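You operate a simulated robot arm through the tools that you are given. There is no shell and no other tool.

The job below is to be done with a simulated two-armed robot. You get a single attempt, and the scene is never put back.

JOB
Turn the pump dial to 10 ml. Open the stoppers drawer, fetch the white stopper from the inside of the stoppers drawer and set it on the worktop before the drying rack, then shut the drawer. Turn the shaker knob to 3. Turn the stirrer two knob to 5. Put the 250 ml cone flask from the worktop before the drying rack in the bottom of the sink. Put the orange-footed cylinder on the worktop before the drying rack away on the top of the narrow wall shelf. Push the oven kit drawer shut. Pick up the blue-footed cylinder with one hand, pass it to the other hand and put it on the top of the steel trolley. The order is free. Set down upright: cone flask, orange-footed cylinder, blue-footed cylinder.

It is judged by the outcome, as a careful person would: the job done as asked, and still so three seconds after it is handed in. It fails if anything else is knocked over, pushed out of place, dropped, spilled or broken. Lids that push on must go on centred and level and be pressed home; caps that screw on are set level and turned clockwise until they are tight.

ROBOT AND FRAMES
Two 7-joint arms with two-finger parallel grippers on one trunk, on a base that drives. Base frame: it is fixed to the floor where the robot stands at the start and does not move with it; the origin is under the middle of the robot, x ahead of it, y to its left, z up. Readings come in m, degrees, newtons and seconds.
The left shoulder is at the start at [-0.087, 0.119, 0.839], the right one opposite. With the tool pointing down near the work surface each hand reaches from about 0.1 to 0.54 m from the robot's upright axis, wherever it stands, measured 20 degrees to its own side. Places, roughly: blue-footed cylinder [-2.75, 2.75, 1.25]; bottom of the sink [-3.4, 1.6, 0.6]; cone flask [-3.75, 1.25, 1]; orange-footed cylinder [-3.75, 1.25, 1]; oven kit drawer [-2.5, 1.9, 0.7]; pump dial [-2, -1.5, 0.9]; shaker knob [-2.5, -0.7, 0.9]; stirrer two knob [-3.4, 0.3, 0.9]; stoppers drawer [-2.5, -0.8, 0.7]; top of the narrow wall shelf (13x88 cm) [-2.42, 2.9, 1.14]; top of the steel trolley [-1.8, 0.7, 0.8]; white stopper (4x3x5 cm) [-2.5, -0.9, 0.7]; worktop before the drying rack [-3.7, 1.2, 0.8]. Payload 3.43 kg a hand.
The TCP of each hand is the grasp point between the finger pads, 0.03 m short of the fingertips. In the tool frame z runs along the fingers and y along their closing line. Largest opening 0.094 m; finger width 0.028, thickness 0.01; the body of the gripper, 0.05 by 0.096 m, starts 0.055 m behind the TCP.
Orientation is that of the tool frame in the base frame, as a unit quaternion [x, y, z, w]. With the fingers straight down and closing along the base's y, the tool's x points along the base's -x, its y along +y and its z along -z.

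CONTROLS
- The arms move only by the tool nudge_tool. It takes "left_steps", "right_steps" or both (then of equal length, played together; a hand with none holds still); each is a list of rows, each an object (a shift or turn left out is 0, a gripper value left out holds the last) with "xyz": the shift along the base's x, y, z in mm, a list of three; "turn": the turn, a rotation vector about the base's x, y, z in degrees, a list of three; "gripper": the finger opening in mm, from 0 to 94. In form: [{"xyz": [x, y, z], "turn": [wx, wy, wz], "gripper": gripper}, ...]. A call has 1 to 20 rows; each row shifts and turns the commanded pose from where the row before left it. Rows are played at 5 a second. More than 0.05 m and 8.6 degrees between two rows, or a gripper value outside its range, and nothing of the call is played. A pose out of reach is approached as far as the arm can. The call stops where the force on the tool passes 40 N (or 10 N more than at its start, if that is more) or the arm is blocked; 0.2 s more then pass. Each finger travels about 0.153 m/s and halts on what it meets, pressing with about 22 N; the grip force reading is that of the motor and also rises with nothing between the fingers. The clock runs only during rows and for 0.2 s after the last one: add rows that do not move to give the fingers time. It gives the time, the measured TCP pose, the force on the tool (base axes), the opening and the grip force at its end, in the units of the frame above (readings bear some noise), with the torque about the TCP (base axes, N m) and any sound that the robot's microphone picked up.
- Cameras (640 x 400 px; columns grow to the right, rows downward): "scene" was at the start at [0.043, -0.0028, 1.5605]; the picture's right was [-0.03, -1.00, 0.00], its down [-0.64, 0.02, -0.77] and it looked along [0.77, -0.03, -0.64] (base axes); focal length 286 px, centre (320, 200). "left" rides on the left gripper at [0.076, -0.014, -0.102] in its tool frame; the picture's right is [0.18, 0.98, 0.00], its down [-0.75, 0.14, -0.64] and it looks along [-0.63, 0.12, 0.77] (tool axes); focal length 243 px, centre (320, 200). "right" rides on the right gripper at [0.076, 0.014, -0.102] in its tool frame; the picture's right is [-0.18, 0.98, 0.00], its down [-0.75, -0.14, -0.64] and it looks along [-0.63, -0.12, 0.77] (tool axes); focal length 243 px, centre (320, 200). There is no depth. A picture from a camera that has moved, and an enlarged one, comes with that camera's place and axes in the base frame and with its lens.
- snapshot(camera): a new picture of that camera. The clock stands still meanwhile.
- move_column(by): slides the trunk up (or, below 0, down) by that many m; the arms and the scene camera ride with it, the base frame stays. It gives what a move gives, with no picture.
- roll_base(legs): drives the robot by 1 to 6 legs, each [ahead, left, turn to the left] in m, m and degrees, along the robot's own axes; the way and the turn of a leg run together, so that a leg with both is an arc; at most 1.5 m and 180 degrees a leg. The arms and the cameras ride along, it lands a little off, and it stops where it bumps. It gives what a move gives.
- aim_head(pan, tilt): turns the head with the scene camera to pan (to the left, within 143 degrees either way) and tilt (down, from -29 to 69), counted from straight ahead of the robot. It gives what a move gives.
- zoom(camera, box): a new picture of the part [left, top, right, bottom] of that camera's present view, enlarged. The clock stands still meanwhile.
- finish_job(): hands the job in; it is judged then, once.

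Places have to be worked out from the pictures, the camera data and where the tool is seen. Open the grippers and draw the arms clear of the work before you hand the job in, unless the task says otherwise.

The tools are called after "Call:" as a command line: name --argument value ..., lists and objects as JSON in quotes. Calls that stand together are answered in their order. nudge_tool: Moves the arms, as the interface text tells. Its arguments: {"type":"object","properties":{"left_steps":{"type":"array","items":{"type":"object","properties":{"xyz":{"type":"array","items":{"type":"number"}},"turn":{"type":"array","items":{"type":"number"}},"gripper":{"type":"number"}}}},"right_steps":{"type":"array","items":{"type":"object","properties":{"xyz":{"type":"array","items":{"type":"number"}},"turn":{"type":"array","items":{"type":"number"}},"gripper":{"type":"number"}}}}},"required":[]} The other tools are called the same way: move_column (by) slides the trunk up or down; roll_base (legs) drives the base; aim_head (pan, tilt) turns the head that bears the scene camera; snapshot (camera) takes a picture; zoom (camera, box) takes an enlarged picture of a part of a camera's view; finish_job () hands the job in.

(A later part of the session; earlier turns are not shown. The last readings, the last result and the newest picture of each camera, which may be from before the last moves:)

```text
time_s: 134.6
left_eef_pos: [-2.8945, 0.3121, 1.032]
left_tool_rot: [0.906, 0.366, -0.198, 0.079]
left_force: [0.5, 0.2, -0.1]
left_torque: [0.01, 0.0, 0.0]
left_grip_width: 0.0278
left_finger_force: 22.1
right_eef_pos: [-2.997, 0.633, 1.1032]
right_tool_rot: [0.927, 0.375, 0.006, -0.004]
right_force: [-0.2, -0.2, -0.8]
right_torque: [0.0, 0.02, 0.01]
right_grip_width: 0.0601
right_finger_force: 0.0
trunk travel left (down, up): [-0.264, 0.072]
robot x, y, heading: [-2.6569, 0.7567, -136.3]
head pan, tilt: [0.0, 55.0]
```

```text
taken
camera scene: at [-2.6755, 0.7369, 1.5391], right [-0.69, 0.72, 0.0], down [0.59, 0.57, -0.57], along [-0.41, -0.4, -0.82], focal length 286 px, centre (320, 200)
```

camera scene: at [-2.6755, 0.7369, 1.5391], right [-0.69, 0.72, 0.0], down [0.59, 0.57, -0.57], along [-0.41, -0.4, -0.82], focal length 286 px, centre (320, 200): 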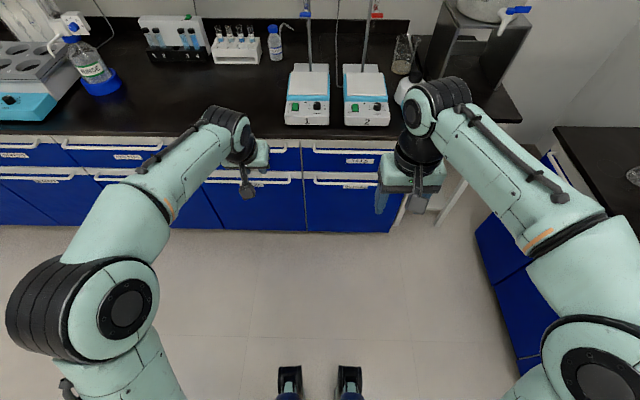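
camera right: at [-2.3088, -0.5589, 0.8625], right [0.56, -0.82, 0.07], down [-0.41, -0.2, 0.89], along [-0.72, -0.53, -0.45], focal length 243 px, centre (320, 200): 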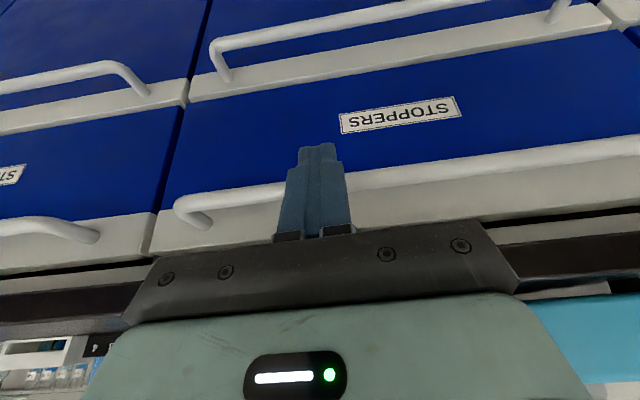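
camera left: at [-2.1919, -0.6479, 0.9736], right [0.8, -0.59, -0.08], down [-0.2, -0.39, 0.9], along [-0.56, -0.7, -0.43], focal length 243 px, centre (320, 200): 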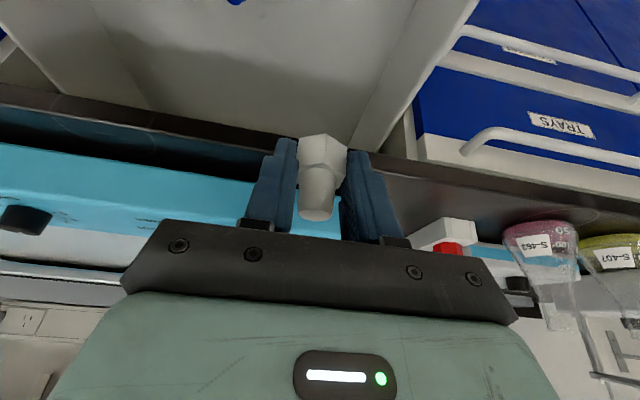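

Call:
snapshot --camera "left"

Call:
zoom --camera "scene" --box '[270, 50, 420, 140]'

Call:
zoom --camera "scene" --box '[335, 85, 405, 135]'

```text
taken
camera left: at [-2.8241, 0.4003, 1.093], right [0.8, -0.59, -0.08], down [-0.2, -0.39, 0.9], along [-0.56, -0.71, -0.43], focal length 243 px, centre (320, 200)
```

left: 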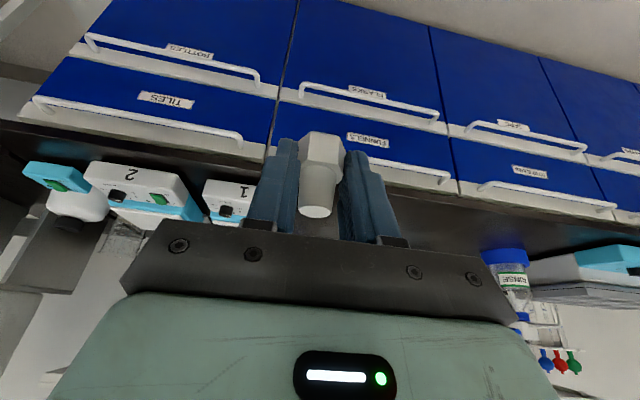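

```text
4.27 times, centred on (345, 95) of scene
camera zoom: at [-2.6755, 0.7369, 1.5391], right [-0.69, 0.72, 0.0], down [0.59, 0.57, -0.57], along [-0.41, -0.4, -0.82], focal length 1222 px, centre (213, 648)
```

zoom: 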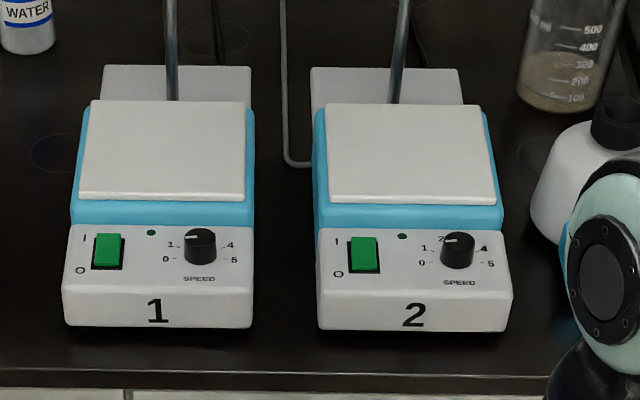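

```text
8.00 times, centred on (370, 110) of scene
camera zoom: at [-2.6755, 0.7369, 1.5391], right [-0.69, 0.72, 0.0], down [0.59, 0.57, -0.57], along [-0.41, -0.4, -0.82], focal length 2292 px, centre (-80, 920)
```

zoom: 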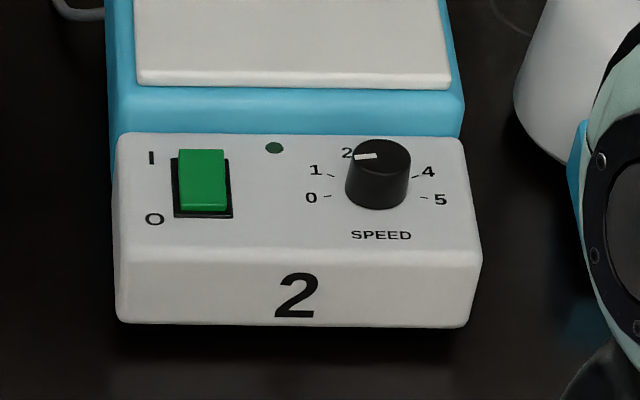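

The stopper is still well held. Stirrer two's knob is at 0; it needs ~193° clockwise to 5, in two grips. I raise the trunk, draw the left hand in, and approach.

Call:
move_column --by 0.07

Call:
nudge_tool --left_steps '[{"xyz": [29, 28, 0]}, {"xyz": [29, 28, 0]}, {"xyz": [22, 21, 0]}, {}]'

Call:
roll_base --legs '[[0.35, -0.02, -0.3]]'

Call:
snapshot --camera "scene"

Call:
snapshot --camera "right"

```text
time_s: 135.7
left_eef_pos: [-2.8937, 0.3116, 1.1027]
left_tool_rot: [0.906, 0.366, -0.198, 0.08]
left_force: [0.2, 0.1, 0.1]
left_torque: [-0.03, 0.02, -0.02]
left_grip_width: 0.0277
left_finger_force: 22.3
right_eef_pos: [-2.9965, 0.6334, 1.1723]
right_tool_rot: [0.927, 0.374, 0.006, -0.003]
right_force: [0.3, 0.7, -0.4]
right_torque: [-0.02, 0.01, -0.04]
right_grip_width: 0.0603
right_finger_force: 0.1
trunk travel left (down, up): [-0.334, 0.002]
robot x, y, heading: [-2.6573, 0.7549, -135.9]
head pan, tilt: [0.0, 55.0]
```

```text
time_s: 136.7
left_eef_pos: [-2.8118, 0.3871, 1.102]
left_tool_rot: [0.905, 0.367, -0.198, 0.079]
left_force: [-0.1, -0.3, -0.4]
left_torque: [0.01, 0.0, 0.0]
left_grip_width: 0.0279
left_finger_force: 21.8
right_eef_pos: [-2.9982, 0.6329, 1.1731]
right_tool_rot: [0.927, 0.375, 0.007, -0.003]
right_force: [-0.8, -0.2, 0.6]
right_torque: [0.0, 0.01, 0.0]
right_grip_width: 0.06
right_finger_force: 0.1
trunk travel left (down, up): [-0.334, 0.002]
robot x, y, heading: [-2.6534, 0.7553, -136.1]
head pan, tilt: [0.0, 55.0]
```

```text
time_s: 138.9
left_eef_pos: [-3.0797, 0.1644, 1.1008]
left_tool_rot: [0.907, 0.363, -0.199, 0.079]
left_force: [0.1, 0.0, 0.1]
left_torque: [0.01, 0.02, -0.02]
left_grip_width: 0.028
left_finger_force: 22.2
right_eef_pos: [-3.2626, 0.4097, 1.1726]
right_tool_rot: [0.929, 0.371, 0.008, -0.004]
right_force: [-0.2, 0.1, 0.6]
right_torque: [0.02, 0.01, 0.01]
right_grip_width: 0.0602
right_finger_force: 0.0
trunk travel left (down, up): [-0.334, 0.002]
robot x, y, heading: [-2.9226, 0.53, -136.3]
head pan, tilt: [0.0, 55.0]
```

```text
taken
camera scene: at [-2.9397, 0.5115, 1.6133], right [-0.69, 0.72, 0.0], down [0.59, 0.56, -0.57], along [-0.42, -0.4, -0.82], focal length 286 px, centre (320, 200)
```

scene: 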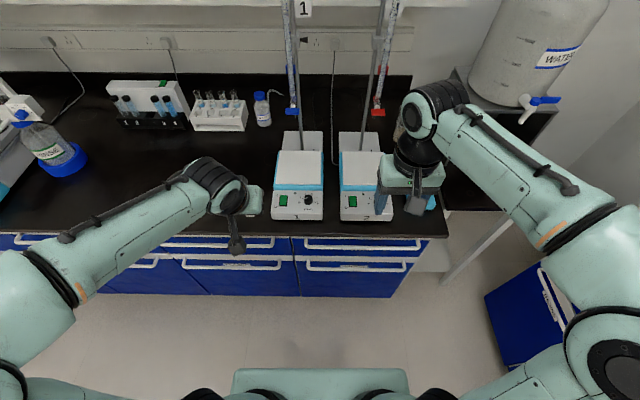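

```text
taken
camera right: at [-3.1979, 0.4504, 1.2766], right [0.54, -0.84, 0.0], down [-0.65, -0.42, 0.63], along [-0.53, -0.34, -0.78], focal length 243 px, centre (320, 200)
```

right: 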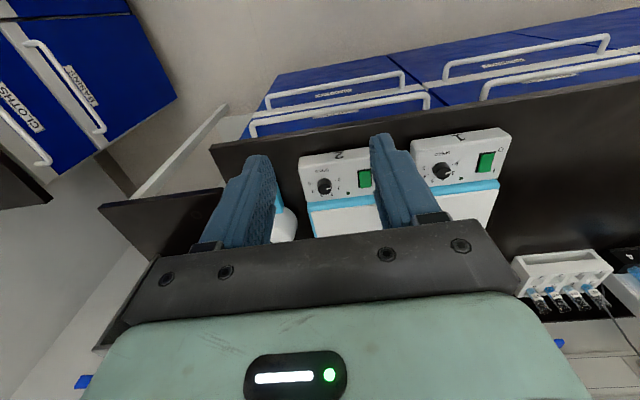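

Call:
zoom --camera "right" --box '[290, 150, 370, 210]'

Call:
zoom --camera "scene" --box '[320, 140, 440, 230]'

```text
6.67 times, centred on (330, 180) of right
camera zoom: at [-3.1979, 0.4504, 1.2766], right [0.54, -0.84, 0.0], down [-0.65, -0.42, 0.63], along [-0.53, -0.34, -0.78], focal length 1618 px, centre (253, 333)
```

zoom: 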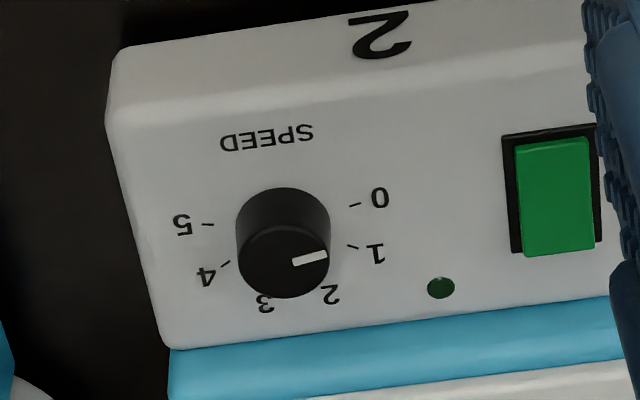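

```text
4.44 times, centred on (380, 185) of scene
camera zoom: at [-2.9397, 0.5115, 1.6133], right [-0.69, 0.72, 0.0], down [0.59, 0.56, -0.57], along [-0.42, -0.4, -0.82], focal length 1273 px, centre (53, 267)
```

zoom: 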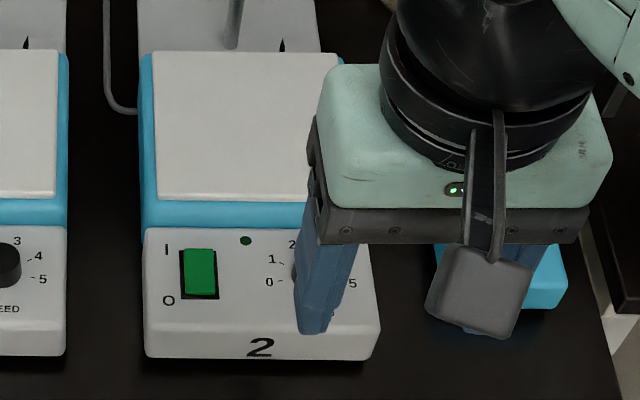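

Knob ≈ (-3.415, 0.300, 0.92), r≈0.54 — at the reach limit, so I roll 3 cm closer and then move the hand above it.

Call:
roll_base --legs '[[0.035, 0, 0]]'

Call:
nudge_tool --right_steps '[{"xyz": [0, 0, -45], "gripper": 50}, {"xyz": [0, 0, -45]}, {"xyz": [-32, -21, -30]}, {"xyz": [-32, -21, -10]}, {"xyz": [-32, -21, 0]}, {"xyz": [-32, -21, 0]}, {}]'

Call:
snapshot --camera "right"

Call:
snapshot --camera "scene"

```text
time_s: 139.8
left_eef_pos: [-3.1023, 0.1411, 1.1013]
left_tool_rot: [0.907, 0.364, -0.199, 0.079]
left_force: [-0.3, 0.8, 0.4]
left_torque: [-0.03, 0.04, 0.0]
left_grip_width: 0.0278
left_finger_force: 22.2
right_eef_pos: [-3.2845, 0.3866, 1.1734]
right_tool_rot: [0.928, 0.372, 0.007, -0.004]
right_force: [0.4, -0.1, 0.2]
right_torque: [-0.01, 0.02, 0.02]
right_grip_width: 0.0598
right_finger_force: 0.1
trunk travel left (down, up): [-0.334, 0.002]
robot x, y, heading: [-2.9498, 0.5079, -136.6]
head pan, tilt: [0.0, 55.0]
```

```text
time_s: 141.4
left_eef_pos: [-3.1049, 0.1408, 1.1016]
left_tool_rot: [0.906, 0.365, -0.199, 0.08]
left_force: [-0.2, -0.4, -0.2]
left_torque: [0.0, -0.02, 0.02]
left_grip_width: 0.0278
left_finger_force: 22.3
right_eef_pos: [-3.4158, 0.3035, 1.0415]
right_tool_rot: [0.929, 0.371, 0.006, -0.002]
right_force: [-0.6, -0.2, -0.2]
right_torque: [-0.02, 0.07, 0.0]
right_grip_width: 0.05
right_finger_force: 0.0
trunk travel left (down, up): [-0.334, 0.002]
robot x, y, heading: [-2.9447, 0.5087, -136.7]
head pan, tilt: [0.0, 55.0]
```

```text
taken
camera right: at [-3.351, 0.3441, 1.1469], right [0.54, -0.84, 0.0], down [-0.65, -0.42, 0.63], along [-0.53, -0.34, -0.78], focal length 243 px, centre (320, 200)
```

right: 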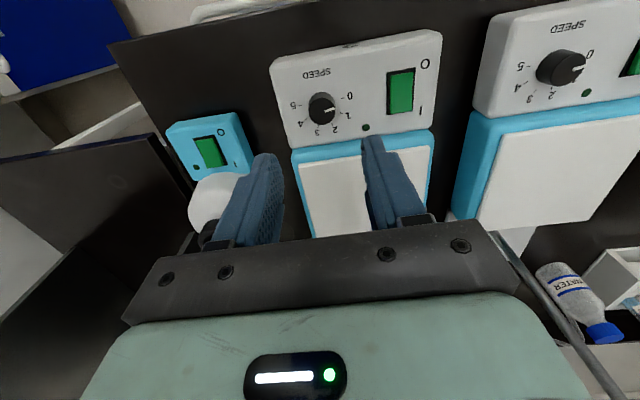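

```text
taken
camera scene: at [-2.9641, 0.4882, 1.6134], right [-0.69, 0.72, 0.0], down [0.59, 0.56, -0.57], along [-0.42, -0.4, -0.82], focal length 286 px, centre (320, 200)
```

scene: 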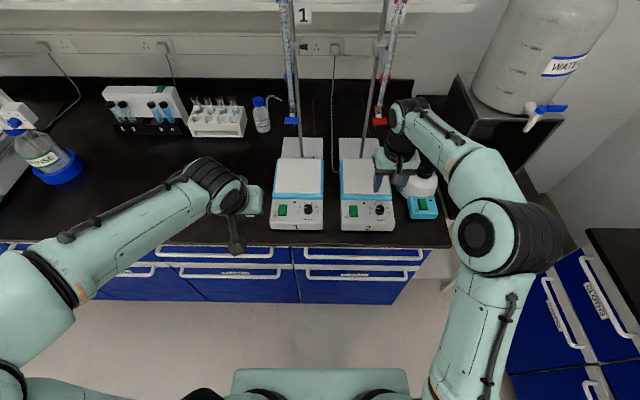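

Burette 2 (red stopcock) is near the right wrist; I zoom to judge clearance.

Call:
zoom --camera "scene" --box '[320, 60, 460, 240]'

Call:
zoom --camera "right" --box '[250, 60, 410, 160]'

```text
2.22 times, centred on (390, 150) of scene
camera zoom: at [-2.9641, 0.4882, 1.6134], right [-0.69, 0.72, 0.0], down [0.59, 0.56, -0.57], along [-0.42, -0.4, -0.82], focal length 637 px, centre (164, 311)
```

zoom: 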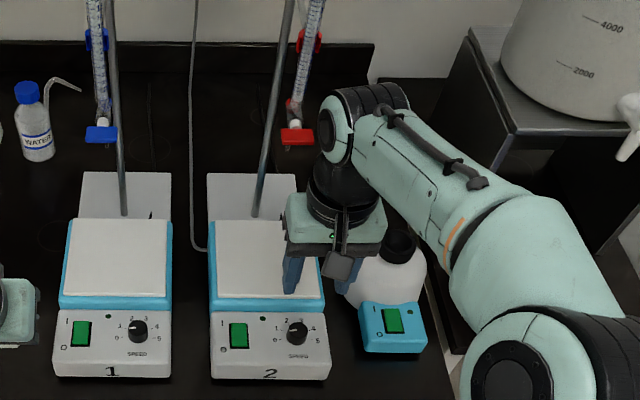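

```text
4.00 times, centred on (330, 110) of right
camera zoom: at [-3.351, 0.3441, 1.1469], right [0.54, -0.84, 0.0], down [-0.65, -0.42, 0.63], along [-0.53, -0.34, -0.78], focal length 970 px, centre (280, 560)
```

zoom: 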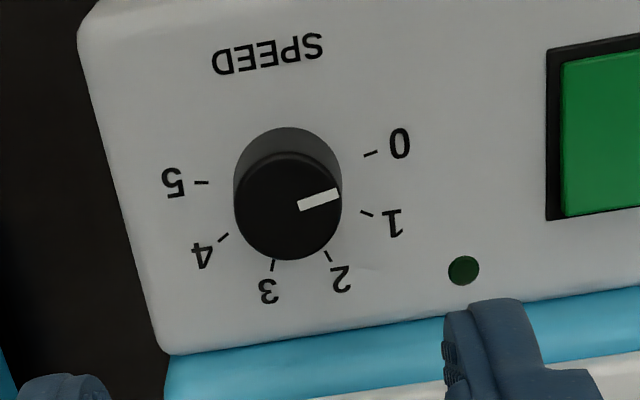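

Clearance to the burette is ample (~14 cm). I shift slightly, pre-rotate +48° and lower to get a second viewing angle of the knob.

Call:
nudge_tool --right_steps '[{"xyz": [-2.5, -3, 0], "turn": [0, 0, 8]}, {"turn": [0, 0, 8]}, {"turn": [0, 0, 8]}, {"turn": [0, 0, 8]}, {"turn": [0, 0, 8]}, {"turn": [0, 0, 8]}, {"xyz": [0, 0, -30]}, {"xyz": [0, 0, -15]}, {}]'

Call:
snapshot --camera "right"

Call:
zoom --camera "right" --box '[240, 90, 400, 190]'

```text
time_s: 143.4
left_eef_pos: [-3.1042, 0.1398, 1.1015]
left_tool_rot: [0.906, 0.364, -0.199, 0.079]
left_force: [1.0, -0.2, 0.4]
left_torque: [-0.01, -0.06, -0.01]
left_grip_width: 0.0279
left_finger_force: 22.1
right_eef_pos: [-3.4178, 0.2979, 0.998]
right_tool_rot: [0.697, 0.717, 0.004, -0.006]
right_force: [0.9, -0.4, -0.2]
right_torque: [-0.01, 0.01, 0.0]
right_grip_width: 0.0496
right_finger_force: 0.0
trunk travel left (down, up): [-0.334, 0.002]
robot x, y, heading: [-2.9477, 0.5117, -136.8]
head pan, tilt: [0.0, 55.0]
```

```text
taken
camera right: at [-3.405, 0.3744, 1.1018], right [0.99, -0.16, 0.0], down [-0.12, -0.77, 0.63], along [-0.1, -0.62, -0.78], focal length 243 px, centre (320, 200)
```

right: 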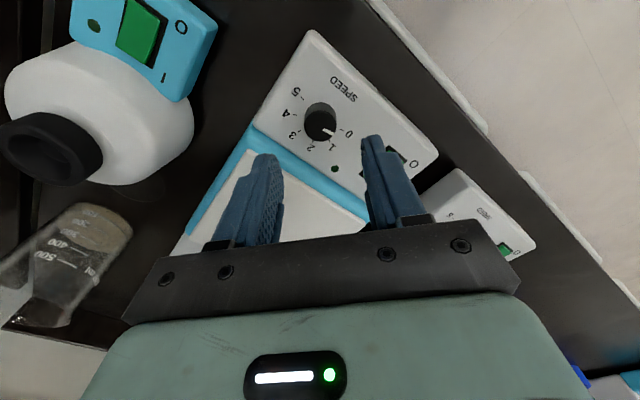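

```text
4.00 times, centred on (320, 140) of right
camera zoom: at [-3.405, 0.3744, 1.1018], right [0.99, -0.16, 0.0], down [-0.12, -0.77, 0.63], along [-0.1, -0.62, -0.78], focal length 970 px, centre (320, 440)
```

zoom: 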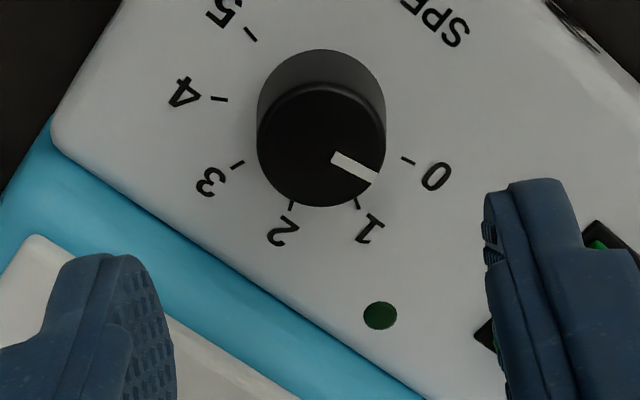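

Knob solves to (-3.417, 0.299, 0.914). I correct slightly, narrow to 40 mm and descend to z≈0.934, then grip.

Call:
nudge_tool --right_steps '[{"xyz": [0.8, 1.4, -20], "gripper": 42}, {"xyz": [0, 0, -24]}, {}]'

Call:
zoom --camera "right" --box '[240, 110, 400, 210]'

```text
time_s: 144.2
left_eef_pos: [-3.1041, 0.1397, 1.1006]
left_tool_rot: [0.907, 0.364, -0.199, 0.078]
left_force: [-0.6, 0.1, -0.5]
left_torque: [0.0, 0.0, 0.05]
left_grip_width: 0.0279
left_finger_force: 22.3
right_eef_pos: [-3.4181, 0.3014, 0.9543]
right_tool_rot: [0.697, 0.717, 0.004, -0.006]
right_force: [0.2, -0.1, -0.7]
right_torque: [0.01, 0.0, 0.01]
right_grip_width: 0.0418
right_finger_force: 0.0
trunk travel left (down, up): [-0.334, 0.002]
robot x, y, heading: [-2.9438, 0.5069, -136.4]
head pan, tilt: [0.0, 55.0]
```

```text
4.00 times, centred on (320, 160) of right
camera zoom: at [-3.405, 0.3763, 1.0582], right [0.99, -0.16, 0.0], down [-0.12, -0.77, 0.63], along [-0.1, -0.62, -0.78], focal length 970 px, centre (320, 360)
```

zoom: 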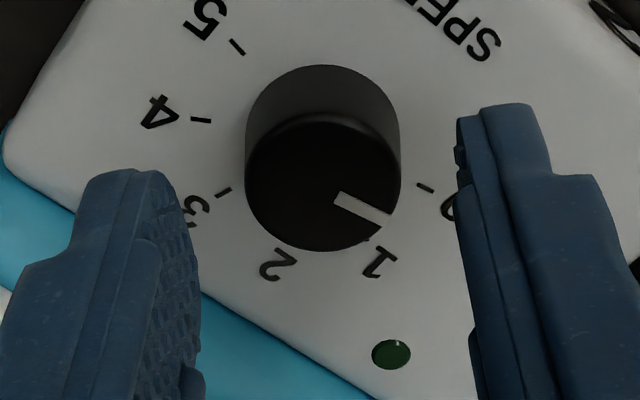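

Centred. I descend 16 mm more and close.

Call:
nudge_tool --right_steps '[{"xyz": [0, 0, -16]}, {}, {"gripper": 24}, {}, {}]'

Call:
zoom --camera "right" --box '[240, 110, 400, 210]'

```text
time_s: 145.4
left_eef_pos: [-3.1052, 0.1403, 1.1008]
left_tool_rot: [0.907, 0.364, -0.198, 0.079]
left_force: [0.6, 0.4, 0.1]
left_torque: [-0.06, 0.0, -0.03]
left_grip_width: 0.0283
left_finger_force: 21.6
right_eef_pos: [-3.417, 0.301, 0.9367]
right_tool_rot: [0.697, 0.717, 0.004, -0.006]
right_force: [1.3, 0.6, -1.4]
right_torque: [-0.28, -0.01, 0.03]
right_grip_width: 0.0258
right_finger_force: 45.0
trunk travel left (down, up): [-0.334, 0.002]
robot x, y, heading: [-2.945, 0.5085, -136.7]
head pan, tilt: [0.0, 55.0]
```

```text
4.00 times, centred on (320, 160) of right
camera zoom: at [-3.405, 0.3754, 1.0414], right [0.99, -0.16, 0.0], down [-0.12, -0.77, 0.63], along [-0.1, -0.62, -0.78], focal length 970 px, centre (320, 360)
```

zoom: 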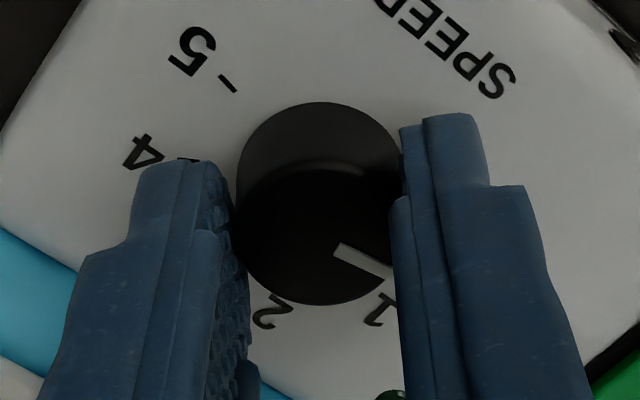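

Gripped (25.8 mm knob). Ticks are ~40° apart, so 200° in total. I turn the first 100° clockwise.

Call:
nudge_tool --right_steps '[{"turn": [0, 0, -8.33]}, {"turn": [0, 0, -8.33]}, {"turn": [0, 0, -8.33]}, {"turn": [0, 0, -8.33]}, {"turn": [0, 0, -8.33]}, {"turn": [0, 0, -8.33]}, {"turn": [0, 0, -8.33]}, {"turn": [0, 0, -8.33]}, {"turn": [0, 0, -8.33]}, {"turn": [0, 0, -8.33]}, {"turn": [0, 0, -8.33]}, {"turn": [0, 0, -8.33]}, {}]'

Call:
nudge_tool --right_steps '[{"gripper": 46}, {}, {"xyz": [0, 0, 30]}, {"xyz": [0, 0, 35]}, {}]'

Call:
zoom --camera "right" --box '[240, 60, 400, 160]'

```text
time_s: 148.2
left_eef_pos: [-3.105, 0.1394, 1.1013]
left_tool_rot: [0.907, 0.363, -0.199, 0.079]
left_force: [0.1, -0.6, 0.4]
left_torque: [0.0, -0.03, 0.01]
left_grip_width: 0.028
left_finger_force: 22.5
right_eef_pos: [-3.4174, 0.3005, 0.9378]
right_tool_rot: [0.997, -0.074, 0.008, -0.001]
right_force: [2.9, 2.7, -8.6]
right_torque: [-0.02, -0.99, -0.04]
right_grip_width: 0.026
right_finger_force: 45.0
trunk travel left (down, up): [-0.334, 0.002]
robot x, y, heading: [-2.9473, 0.509, -136.5]
head pan, tilt: [0.0, 55.0]
```

```text
time_s: 149.4
left_eef_pos: [-3.1039, 0.1397, 1.1022]
left_tool_rot: [0.906, 0.364, -0.2, 0.079]
left_force: [0.4, 0.2, -0.4]
left_torque: [-0.03, 0.0, 0.02]
left_grip_width: 0.0279
left_finger_force: 22.1
right_eef_pos: [-3.4161, 0.3002, 1.0038]
right_tool_rot: [0.997, -0.073, 0.007, -0.001]
right_force: [0.2, -0.2, -0.3]
right_torque: [0.0, 0.02, -0.02]
right_grip_width: 0.0461
right_finger_force: 0.1
trunk travel left (down, up): [-0.334, 0.002]
robot x, y, heading: [-2.95, 0.5067, -136.5]
head pan, tilt: [0.0, 55.0]
```

```text
4.00 times, centred on (320, 110) of right
camera zoom: at [-3.3446, 0.2747, 1.1076], right [-0.33, -0.95, 0.0], down [-0.73, 0.25, 0.63], along [-0.6, 0.21, -0.78], focal length 970 px, centre (320, 560)
```

zoom: 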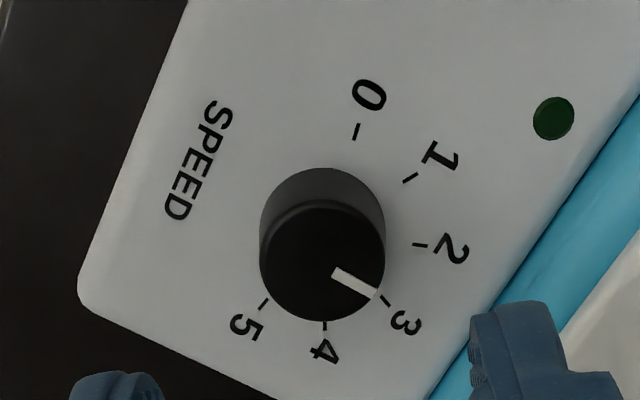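

Pointer is at 2.5 as expected. I rotate back, regrip and turn another 100°.

Call:
nudge_tool --right_steps '[{"turn": [0, 0, 8.33]}, {"turn": [0, 0, 8.33]}, {"turn": [0, 0, 8.33]}, {"turn": [0, 0, 8.33]}, {"turn": [0, 0, 8.33]}, {"turn": [0, 0, 8.33]}, {"turn": [0, 0, 8.33]}, {"turn": [0, 0, 8.33]}, {"turn": [0, 0, 8.33]}, {"turn": [0, 0, 8.33]}, {"turn": [0, 0, 8.33]}, {"turn": [0, 0, 8.33]}, {"gripper": 42}, {"xyz": [0, 0, -30]}, {"xyz": [0, 0, -20]}, {}]'

Call:
zoom --camera "right" --box '[240, 110, 400, 210]'

```text
time_s: 152.8
left_eef_pos: [-3.1054, 0.1398, 1.1023]
left_tool_rot: [0.906, 0.364, -0.2, 0.079]
left_force: [-0.2, 0.5, -0.3]
left_torque: [0.0, 0.01, -0.04]
left_grip_width: 0.0279
left_finger_force: 22.3
right_eef_pos: [-3.4172, 0.2995, 0.951]
right_tool_rot: [0.697, 0.717, 0.004, -0.006]
right_force: [0.2, -0.4, 0.4]
right_torque: [0.0, 0.01, -0.04]
right_grip_width: 0.0418
right_finger_force: 0.0
trunk travel left (down, up): [-0.334, 0.002]
robot x, y, heading: [-2.9454, 0.5039, -136.5]
head pan, tilt: [0.0, 55.0]
```

```text
4.00 times, centred on (320, 160) of right
camera zoom: at [-3.4038, 0.3759, 1.0557], right [0.99, -0.16, 0.0], down [-0.12, -0.77, 0.63], along [-0.1, -0.62, -0.78], focal length 970 px, centre (320, 360)
```

zoom: 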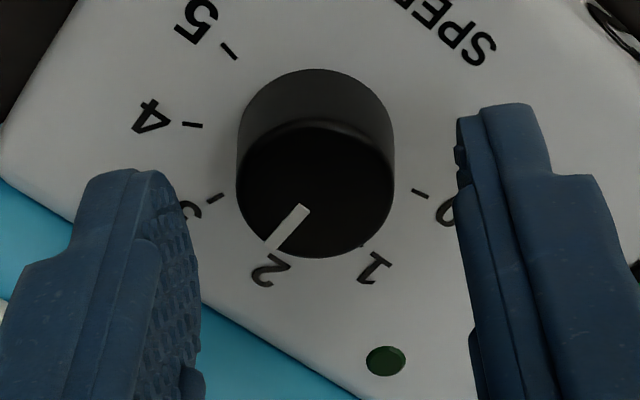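

Call:
nudge_tool --right_steps '[{"xyz": [-0.5, 0.5, -14]}, {}, {"gripper": 22}, {}, {}, {"turn": [0, 0, -8.33]}, {"turn": [0, 0, -8.33]}, {"turn": [0, 0, -8.33]}, {"turn": [0, 0, -8.33]}, {"turn": [0, 0, -8.33]}, {"turn": [0, 0, -8.33]}, {"turn": [0, 0, -8.33]}, {"turn": [0, 0, -8.33]}, {"turn": [0, 0, -8.33]}, {"turn": [0, 0, -8.33]}, {"turn": [0, 0, -8.33]}, {"turn": [0, 0, -8.33]}, {}]'

Call:
nudge_tool --right_steps '[{"gripper": 46}, {}, {"xyz": [0, 0, 30]}, {"xyz": [0, 0, 35]}, {}]'

Call:
zoom --camera "right" --box '[240, 60, 400, 160]'

```text
time_s: 156.6
left_eef_pos: [-3.1042, 0.1383, 1.1018]
left_tool_rot: [0.907, 0.364, -0.199, 0.077]
left_force: [1.0, 0.6, -0.3]
left_torque: [0.0, -0.02, 0.01]
left_grip_width: 0.0281
left_finger_force: 22.6
right_eef_pos: [-3.4168, 0.2995, 0.9385]
right_tool_rot: [0.997, -0.074, 0.007, 0.0]
right_force: [9.2, -1.8, -11.9]
right_torque: [-0.32, -1.03, -0.01]
right_grip_width: 0.0258
right_finger_force: 45.1
trunk travel left (down, up): [-0.334, 0.002]
robot x, y, heading: [-2.9471, 0.509, -136.1]
head pan, tilt: [0.0, 55.0]
```

```text
time_s: 157.8
left_eef_pos: [-3.1057, 0.1396, 1.1]
left_tool_rot: [0.907, 0.364, -0.198, 0.078]
left_force: [0.1, 0.2, -0.5]
left_torque: [0.02, 0.02, -0.01]
left_grip_width: 0.0279
left_finger_force: 22.3
right_eef_pos: [-3.4189, 0.3004, 1.0038]
right_tool_rot: [0.997, -0.073, 0.006, 0.0]
right_force: [-0.2, -0.5, 0.2]
right_torque: [0.0, 0.0, 0.02]
right_grip_width: 0.0457
right_finger_force: 0.1
trunk travel left (down, up): [-0.334, 0.002]
robot x, y, heading: [-2.9474, 0.5102, -136.5]
head pan, tilt: [0.0, 55.0]
```

```text
4.00 times, centred on (320, 110) of right
camera zoom: at [-3.346, 0.2761, 1.1071], right [-0.33, -0.95, 0.0], down [-0.73, 0.25, 0.63], along [-0.6, 0.21, -0.78], focal length 970 px, centre (320, 560)
```

zoom: 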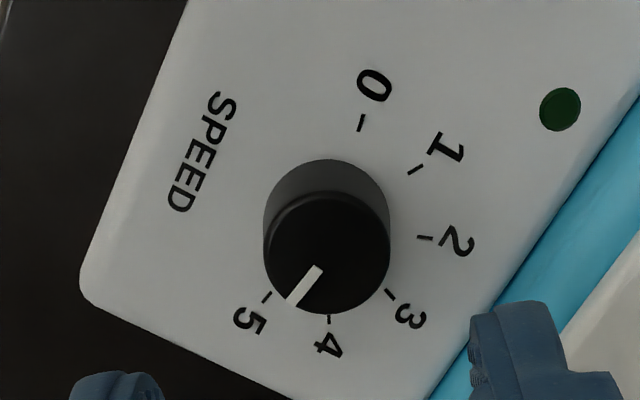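

Stirrer two reads 5. I raise and restore the right hand, back up and turn right 90° to face the sink bench.

Call:
nudge_tool --right_steps '[{"xyz": [0, 0, 40], "turn": [0, 0, 8.2]}, {"xyz": [12, 12, 40], "turn": [0, 0, 8.2]}, {"xyz": [25, 24, 30], "turn": [0, 0, 8.2]}, {"xyz": [30, 28, 20], "turn": [0, 0, 8.2]}, {"xyz": [30, 28, 0], "turn": [0, 0, 8.2]}, {"xyz": [20, 18, 0], "turn": [0, 0, 8.2]}, {}]'

Call:
roll_base --legs '[[-0.45, 0, 0], [0, 0, -90]]'

Call:
aim_head --pan 10 --tilt 35

Call:
snapshot --camera "scene"

```text
time_s: 159.4
left_eef_pos: [-3.1047, 0.1399, 1.1011]
left_tool_rot: [0.907, 0.364, -0.198, 0.079]
left_force: [-1.1, 0.1, 0.4]
left_torque: [0.01, -0.02, 0.0]
left_grip_width: 0.0277
left_finger_force: 22.0
right_eef_pos: [-3.3017, 0.4093, 1.1336]
right_tool_rot: [0.937, 0.35, 0.006, -0.003]
right_force: [-0.2, 0.5, 0.3]
right_torque: [0.0, 0.0, 0.01]
right_grip_width: 0.046
right_finger_force: 0.0
trunk travel left (down, up): [-0.334, 0.002]
robot x, y, heading: [-2.9508, 0.5077, -136.4]
head pan, tilt: [0.0, 55.0]
```

```text
time_s: 165.9
left_eef_pos: [-2.9919, 0.9659, 1.1021]
left_tool_rot: [0.901, -0.377, -0.197, -0.083]
left_force: [-0.2, -0.1, -0.5]
left_torque: [-0.01, -0.02, -0.02]
left_grip_width: 0.028
left_finger_force: 21.9
right_eef_pos: [-2.7241, 1.1669, 1.1336]
right_tool_rot: [0.912, -0.409, 0.007, 0.002]
right_force: [-0.4, 0.4, -0.2]
right_torque: [-0.01, -0.01, 0.0]
right_grip_width: 0.0461
right_finger_force: 0.1
trunk travel left (down, up): [-0.334, 0.002]
robot x, y, heading: [-2.6244, 0.8158, 134.1]
head pan, tilt: [0.0, 55.0]
```

```text
time_s: 166.7
left_eef_pos: [-2.993, 0.9674, 1.101]
left_tool_rot: [0.901, -0.376, -0.199, -0.084]
left_force: [0.2, -0.9, -0.4]
left_torque: [-0.02, 0.02, 0.01]
left_grip_width: 0.0277
left_finger_force: 22.5
right_eef_pos: [-2.7228, 1.1665, 1.1332]
right_tool_rot: [0.912, -0.409, 0.007, 0.002]
right_force: [-0.2, -0.2, 0.1]
right_torque: [0.01, 0.04, -0.03]
right_grip_width: 0.0458
right_finger_force: 0.0
trunk travel left (down, up): [-0.334, 0.002]
robot x, y, heading: [-2.6221, 0.8129, 134.7]
head pan, tilt: [10.0, 35.0]
```

```text
taken
camera scene: at [-2.6617, 0.8333, 1.6416], right [0.58, 0.81, 0.0], down [0.47, -0.33, -0.82], along [-0.67, 0.48, -0.57], focal length 286 px, centre (320, 200)
```

scene: 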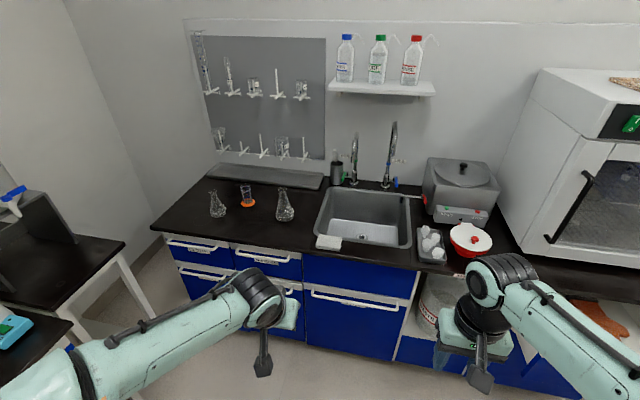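

Call:
zoom --camera "scene" --box '[190, 150, 350, 260]'

Call:
zoom --camera "scene" --box '[300, 110, 520, 270]'

```text
3.64 times, centred on (270, 205) of scene
camera zoom: at [-2.6617, 0.8333, 1.6416], right [0.58, 0.81, 0.0], down [0.47, -0.33, -0.82], along [-0.67, 0.48, -0.57], focal length 1042 px, centre (502, 182)
```

zoom: 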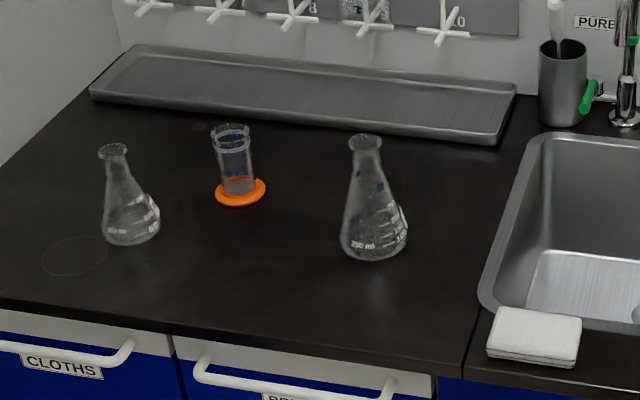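

```text
2.50 times, centred on (410, 190) of scene
camera zoom: at [-2.6617, 0.8333, 1.6416], right [0.58, 0.81, 0.0], down [0.47, -0.33, -0.82], along [-0.67, 0.48, -0.57], focal length 716 px, centre (95, 225)
```

zoom: 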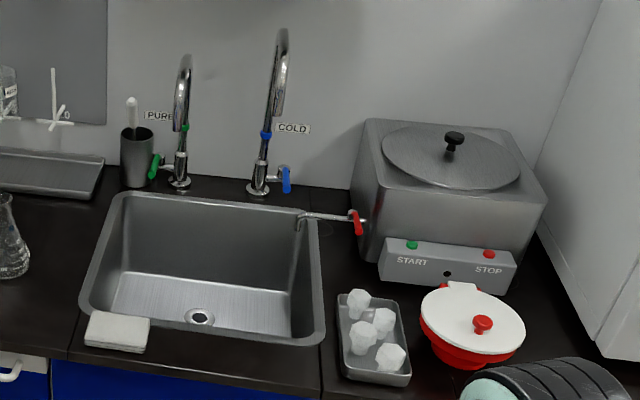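

The 250 ml flask is the right-hand one; the orange-footed cylinder lies behind-left of it. I check the stopper in the left hand and then drive so the left hand can set it in the free front area around (-3.60, 1.145).

Call:
zoom --camera "left" --box '[220, 100, 420, 250]'

Call:
roll_base --legs '[[0, 0.31, -0.5], [0.42, 0, 0]]'

Call:
aim_head --pan 0 --tilt 50

Call:
snapshot --camera "scene"

Call:
snapshot --camera "left"

```text
2.67 times, centred on (320, 175) of left
camera zoom: at [-2.9035, 0.8969, 1.1619], right [-0.58, -0.81, -0.08], down [-0.39, 0.2, 0.9], along [-0.71, 0.55, -0.43], focal length 647 px, centre (320, 267)
```

zoom: 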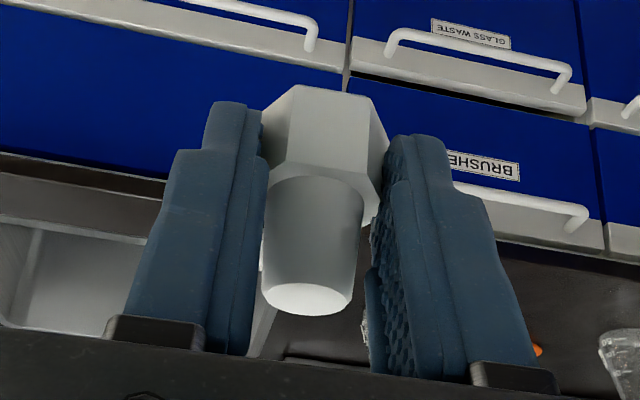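

```text
time_s: 172.2
left_eef_pos: [-3.4999, 1.0596, 1.1002]
left_tool_rot: [0.898, -0.384, -0.197, -0.085]
left_force: [0.8, 0.7, -1.0]
left_torque: [0.0, 0.01, 0.02]
left_grip_width: 0.0279
left_finger_force: 22.0
right_eef_pos: [-3.2289, 1.2565, 1.1329]
right_tool_rot: [0.909, -0.416, 0.007, 0.002]
right_force: [0.3, 0.0, 0.4]
right_torque: [0.01, -0.02, -0.01]
right_grip_width: 0.0464
right_finger_force: 0.1
trunk travel left (down, up): [-0.334, 0.002]
robot x, y, heading: [-3.1363, 0.8975, 133.3]
head pan, tilt: [10.0, 35.0]
```

```text
time_s: 172.9
left_eef_pos: [-3.5018, 1.0594, 1.1002]
left_tool_rot: [0.898, -0.384, -0.197, -0.085]
left_force: [0.3, 0.1, -0.4]
left_torque: [-0.02, -0.05, 0.02]
left_grip_width: 0.028
left_finger_force: 22.2
right_eef_pos: [-3.2292, 1.2565, 1.134]
right_tool_rot: [0.909, -0.416, 0.006, 0.002]
right_force: [0.4, -0.1, -0.9]
right_torque: [-0.01, 0.0, -0.05]
right_grip_width: 0.046
right_finger_force: 0.2
trunk travel left (down, up): [-0.334, 0.002]
robot x, y, heading: [-3.1294, 0.9026, 133.3]
head pan, tilt: [0.0, 50.0]
```

```text
taken
camera scene: at [-3.1545, 0.9245, 1.62], right [0.73, 0.69, 0.0], down [0.53, -0.56, -0.64], along [-0.44, 0.47, -0.77], focal length 286 px, centre (320, 200)
```

scene: 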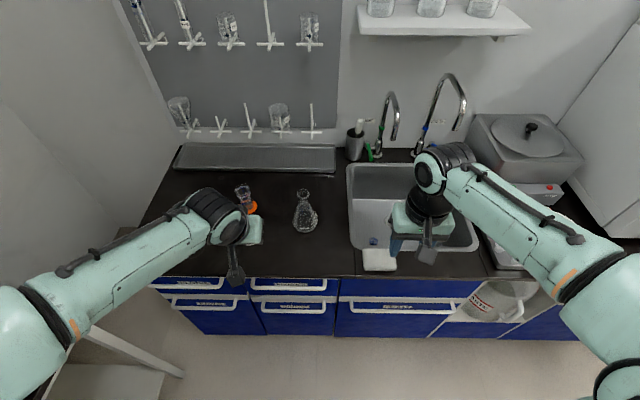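

```text
taken
camera left: at [-3.4129, 0.9886, 1.162], right [-0.6, -0.8, -0.08], down [-0.39, 0.2, 0.9], along [-0.7, 0.57, -0.43], focal length 243 px, centre (320, 200)
```

left: 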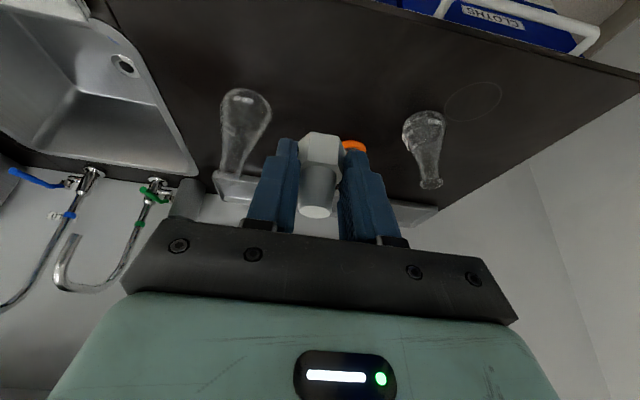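

Now facing the worktop. I bring the stopper over a clear spot near (-3.598, 1.115) and lower to just above the surface.

Call:
nudge_tool --left_steps '[{"xyz": [-32, 18.5, -20]}, {"xyz": [-32, 18.5, -30]}, {"xyz": [-32, 18.5, -30]}, {"xyz": [0, 0, -40]}, {"xyz": [0, 0, -40]}, {"xyz": [0, 0, -20]}, {}]'

Call:
snapshot --camera "scene"

Call:
snapshot --camera "left"

```text
time_s: 174.6
left_eef_pos: [-3.5963, 1.1154, 0.9212]
left_tool_rot: [0.898, -0.384, -0.196, -0.086]
left_force: [0.8, 0.2, -0.8]
left_torque: [0.02, 0.02, 0.01]
left_grip_width: 0.0281
left_finger_force: 22.1
right_eef_pos: [-3.2289, 1.2567, 1.133]
right_tool_rot: [0.909, -0.417, 0.007, 0.003]
right_force: [0.2, -0.3, -0.3]
right_torque: [-0.04, 0.0, -0.01]
right_grip_width: 0.046
right_finger_force: 0.2
trunk travel left (down, up): [-0.334, 0.002]
robot x, y, heading: [-3.1353, 0.9017, 133.5]
head pan, tilt: [0.0, 50.0]
```

```text
taken
camera scene: at [-3.1542, 0.9243, 1.62], right [0.73, 0.69, 0.0], down [0.53, -0.56, -0.64], along [-0.44, 0.47, -0.77], focal length 286 px, centre (320, 200)
```

scene: 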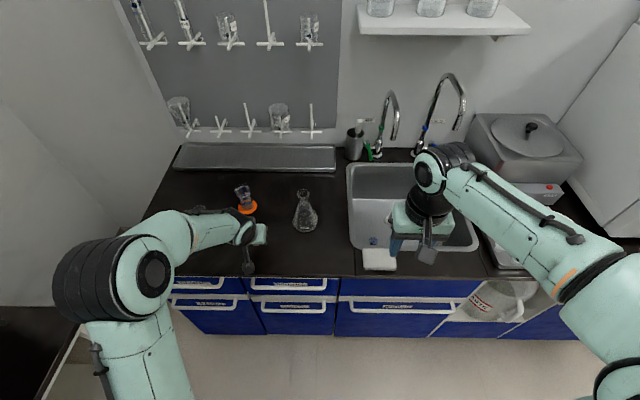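

```text
taken
camera left: at [-3.5091, 1.0451, 0.9818], right [-0.6, -0.8, -0.08], down [-0.39, 0.2, 0.9], along [-0.7, 0.57, -0.43], focal length 243 px, centre (320, 200)
```

left: 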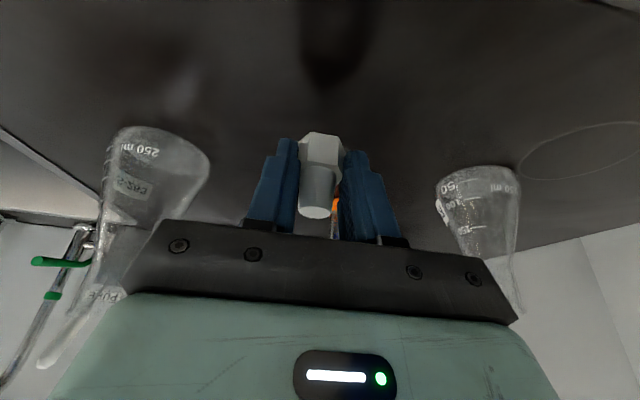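

Clear of both flasks. I lower in small steps until contact.

Call:
nudge_tool --left_steps '[{"xyz": [0, 0, -10]}, {"xyz": [0, 0, -8]}, {"xyz": [0, 0, -5]}, {}]'

Call:
zoom --camera "left" --box '[220, 80, 420, 250]'

```text
time_s: 175.6
left_eef_pos: [-3.5957, 1.1151, 0.899]
left_tool_rot: [0.898, -0.384, -0.196, -0.086]
left_force: [-0.3, 0.1, 0.7]
left_torque: [-0.02, -0.03, 0.0]
left_grip_width: 0.0278
left_finger_force: 21.7
right_eef_pos: [-3.2302, 1.2572, 1.1348]
right_tool_rot: [0.909, -0.416, 0.007, 0.002]
right_force: [0.6, -0.4, -0.8]
right_torque: [0.02, 0.0, 0.01]
right_grip_width: 0.0459
right_finger_force: 0.1
trunk travel left (down, up): [-0.334, 0.002]
robot x, y, heading: [-3.1338, 0.8994, 133.3]
head pan, tilt: [0.0, 50.0]
```

```text
2.35 times, centred on (320, 165) of left
camera zoom: at [-3.5091, 1.0446, 0.9597], right [-0.6, -0.8, -0.08], down [-0.39, 0.2, 0.9], along [-0.7, 0.57, -0.43], focal length 571 px, centre (320, 282)
```

zoom: 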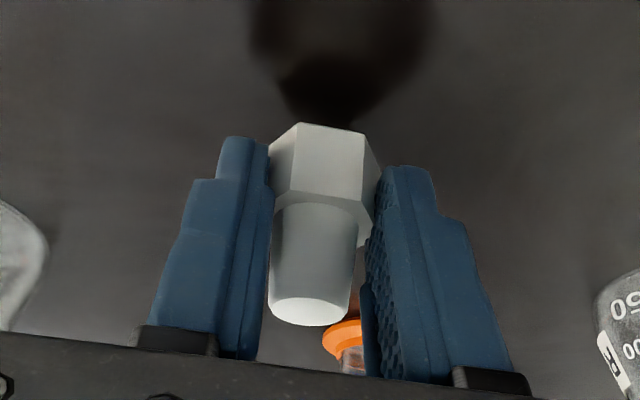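

Call:
nudge_tool --left_steps '[{"xyz": [0, 0, -3]}, {"xyz": [0, 0, -3]}, {"xyz": [0, 0, -3]}, {}]'

Call:
zoom --camera "left" --box '[220, 80, 420, 250]'

```text
time_s: 176.6
left_eef_pos: [-3.5951, 1.1168, 0.8902]
left_tool_rot: [0.898, -0.385, -0.196, -0.085]
left_force: [-0.2, 0.4, -0.7]
left_torque: [-0.02, -0.01, 0.0]
left_grip_width: 0.0278
left_finger_force: 21.6
right_eef_pos: [-3.2304, 1.2572, 1.1333]
right_tool_rot: [0.909, -0.416, 0.006, 0.002]
right_force: [-0.2, 0.0, -0.9]
right_torque: [0.0, 0.04, 0.04]
right_grip_width: 0.0459
right_finger_force: 0.0
trunk travel left (down, up): [-0.334, 0.002]
robot x, y, heading: [-3.1379, 0.9016, 133.4]
head pan, tilt: [0.0, 50.0]
```

```text
2.35 times, centred on (320, 165) of left
camera zoom: at [-3.5086, 1.0448, 0.9499], right [-0.6, -0.8, -0.08], down [-0.39, 0.2, 0.9], along [-0.7, 0.57, -0.43], focal length 571 px, centre (320, 282)
```

zoom: 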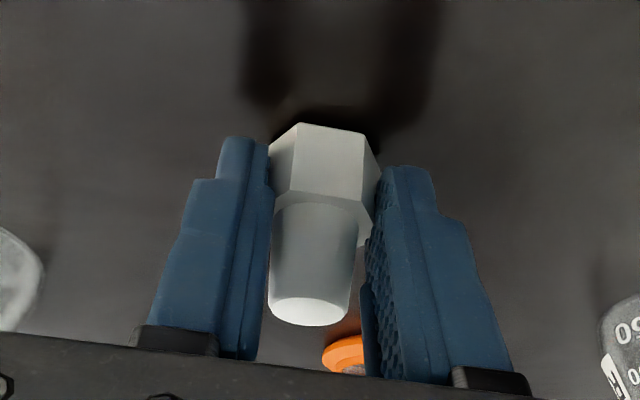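

Call:
nudge_tool --left_steps '[{"xyz": [0, 0, -2]}, {"xyz": [0, 0, -2]}, {}]'

Call:
nudge_tool --left_steps '[{"xyz": [0, 0, -1.5]}, {"xyz": [0, 0, -1.5]}, {}]'

Call:
zoom --camera "left" --box '[220, 80, 420, 250]'

```text
time_s: 177.3
left_eef_pos: [-3.5962, 1.1156, 0.8855]
left_tool_rot: [0.898, -0.384, -0.198, -0.087]
left_force: [0.1, -0.1, 11.6]
left_torque: [0.09, 0.05, -0.01]
left_grip_width: 0.0279
left_finger_force: 22.1
right_eef_pos: [-3.2302, 1.2557, 1.1338]
right_tool_rot: [0.909, -0.416, 0.007, 0.003]
right_force: [0.8, -0.1, -0.1]
right_torque: [0.03, 0.01, 0.03]
right_grip_width: 0.0459
right_finger_force: 0.0
trunk travel left (down, up): [-0.334, 0.002]
robot x, y, heading: [-3.135, 0.9007, 133.7]
head pan, tilt: [0.0, 50.0]
```

```text
time_s: 178.2
left_eef_pos: [-3.5965, 1.1159, 0.883]
left_tool_rot: [0.898, -0.384, -0.198, -0.086]
left_force: [-3.7, 0.6, 16.9]
left_torque: [0.15, 0.27, -0.02]
left_grip_width: 0.028
left_finger_force: 22.0
right_eef_pos: [-3.2284, 1.2563, 1.134]
right_tool_rot: [0.909, -0.417, 0.007, 0.002]
right_force: [-0.3, -0.5, 0.3]
right_torque: [-0.02, -0.02, -0.04]
right_grip_width: 0.0461
right_finger_force: 0.1
trunk travel left (down, up): [-0.334, 0.002]
robot x, y, heading: [-3.1329, 0.9021, 133.7]
head pan, tilt: [0.0, 50.0]
```

```text
2.35 times, centred on (320, 165) of left
camera zoom: at [-3.5084, 1.0441, 0.9434], right [-0.6, -0.8, -0.08], down [-0.39, 0.2, 0.9], along [-0.7, 0.57, -0.43], focal length 571 px, centre (320, 282)
```

zoom: 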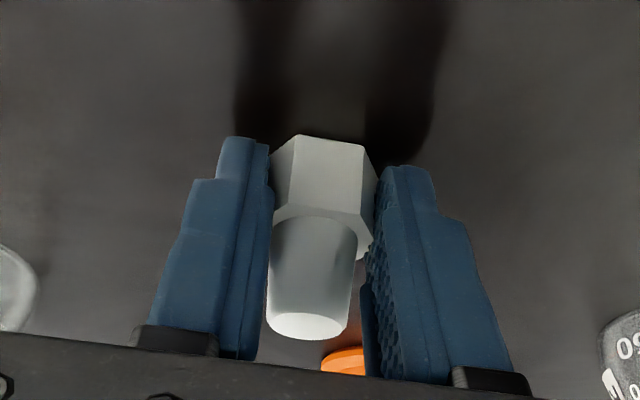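

The stopper rests on the worktop. I open the fingers and withdraw up and back.

Call:
nudge_tool --left_steps '[{"gripper": 36}, {"gripper": 48}, {}, {"xyz": [9, -9.5, 25]}, {"xyz": [12, -12, 35]}, {"xyz": [12, -12, 40]}, {"xyz": [12, -12, 40]}, {}]'

Call:
snapshot --camera "left"

Call:
snapshot --camera "scene"

```text
time_s: 179.9
left_eef_pos: [-3.5522, 1.0696, 1.0231]
left_tool_rot: [0.898, -0.384, -0.196, -0.085]
left_force: [0.0, -0.4, 0.2]
left_torque: [-0.02, -0.02, 0.01]
left_grip_width: 0.0481
left_finger_force: 0.1
right_eef_pos: [-3.2298, 1.2575, 1.1332]
right_tool_rot: [0.909, -0.416, 0.006, 0.002]
right_force: [-0.4, -0.5, 0.6]
right_torque: [-0.01, 0.01, 0.02]
right_grip_width: 0.046
right_finger_force: 0.1
trunk travel left (down, up): [-0.334, 0.002]
robot x, y, heading: [-3.1334, 0.9003, 133.4]
head pan, tilt: [0.0, 50.0]
```

```text
taken
camera left: at [-3.4647, 0.9997, 1.0826], right [-0.6, -0.8, -0.08], down [-0.39, 0.2, 0.9], along [-0.7, 0.57, -0.43], focal length 243 px, centre (320, 200)
```

left: 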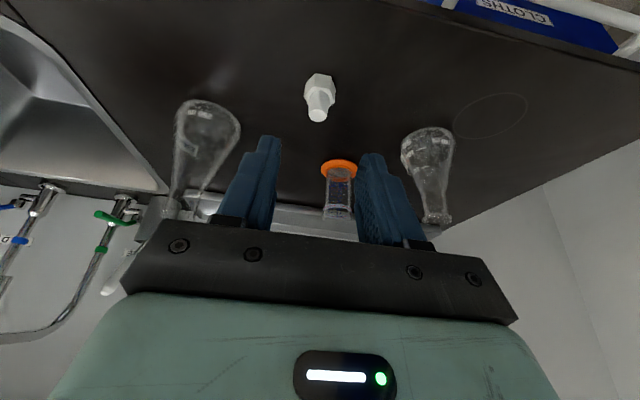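

```text
taken
camera scene: at [-3.1547, 0.9251, 1.62], right [0.73, 0.69, 0.0], down [0.53, -0.56, -0.64], along [-0.44, 0.47, -0.77], focal length 286 px, centre (320, 200)
```

scene: 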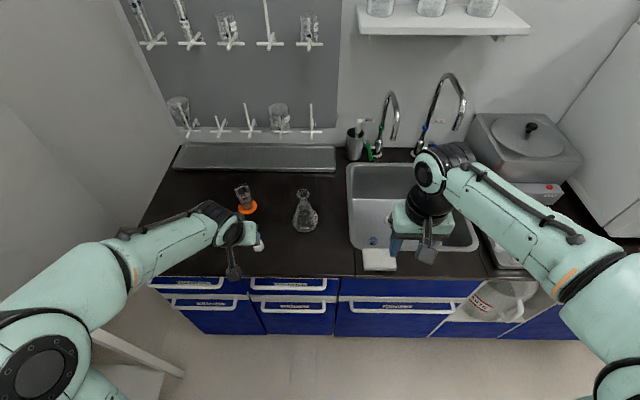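

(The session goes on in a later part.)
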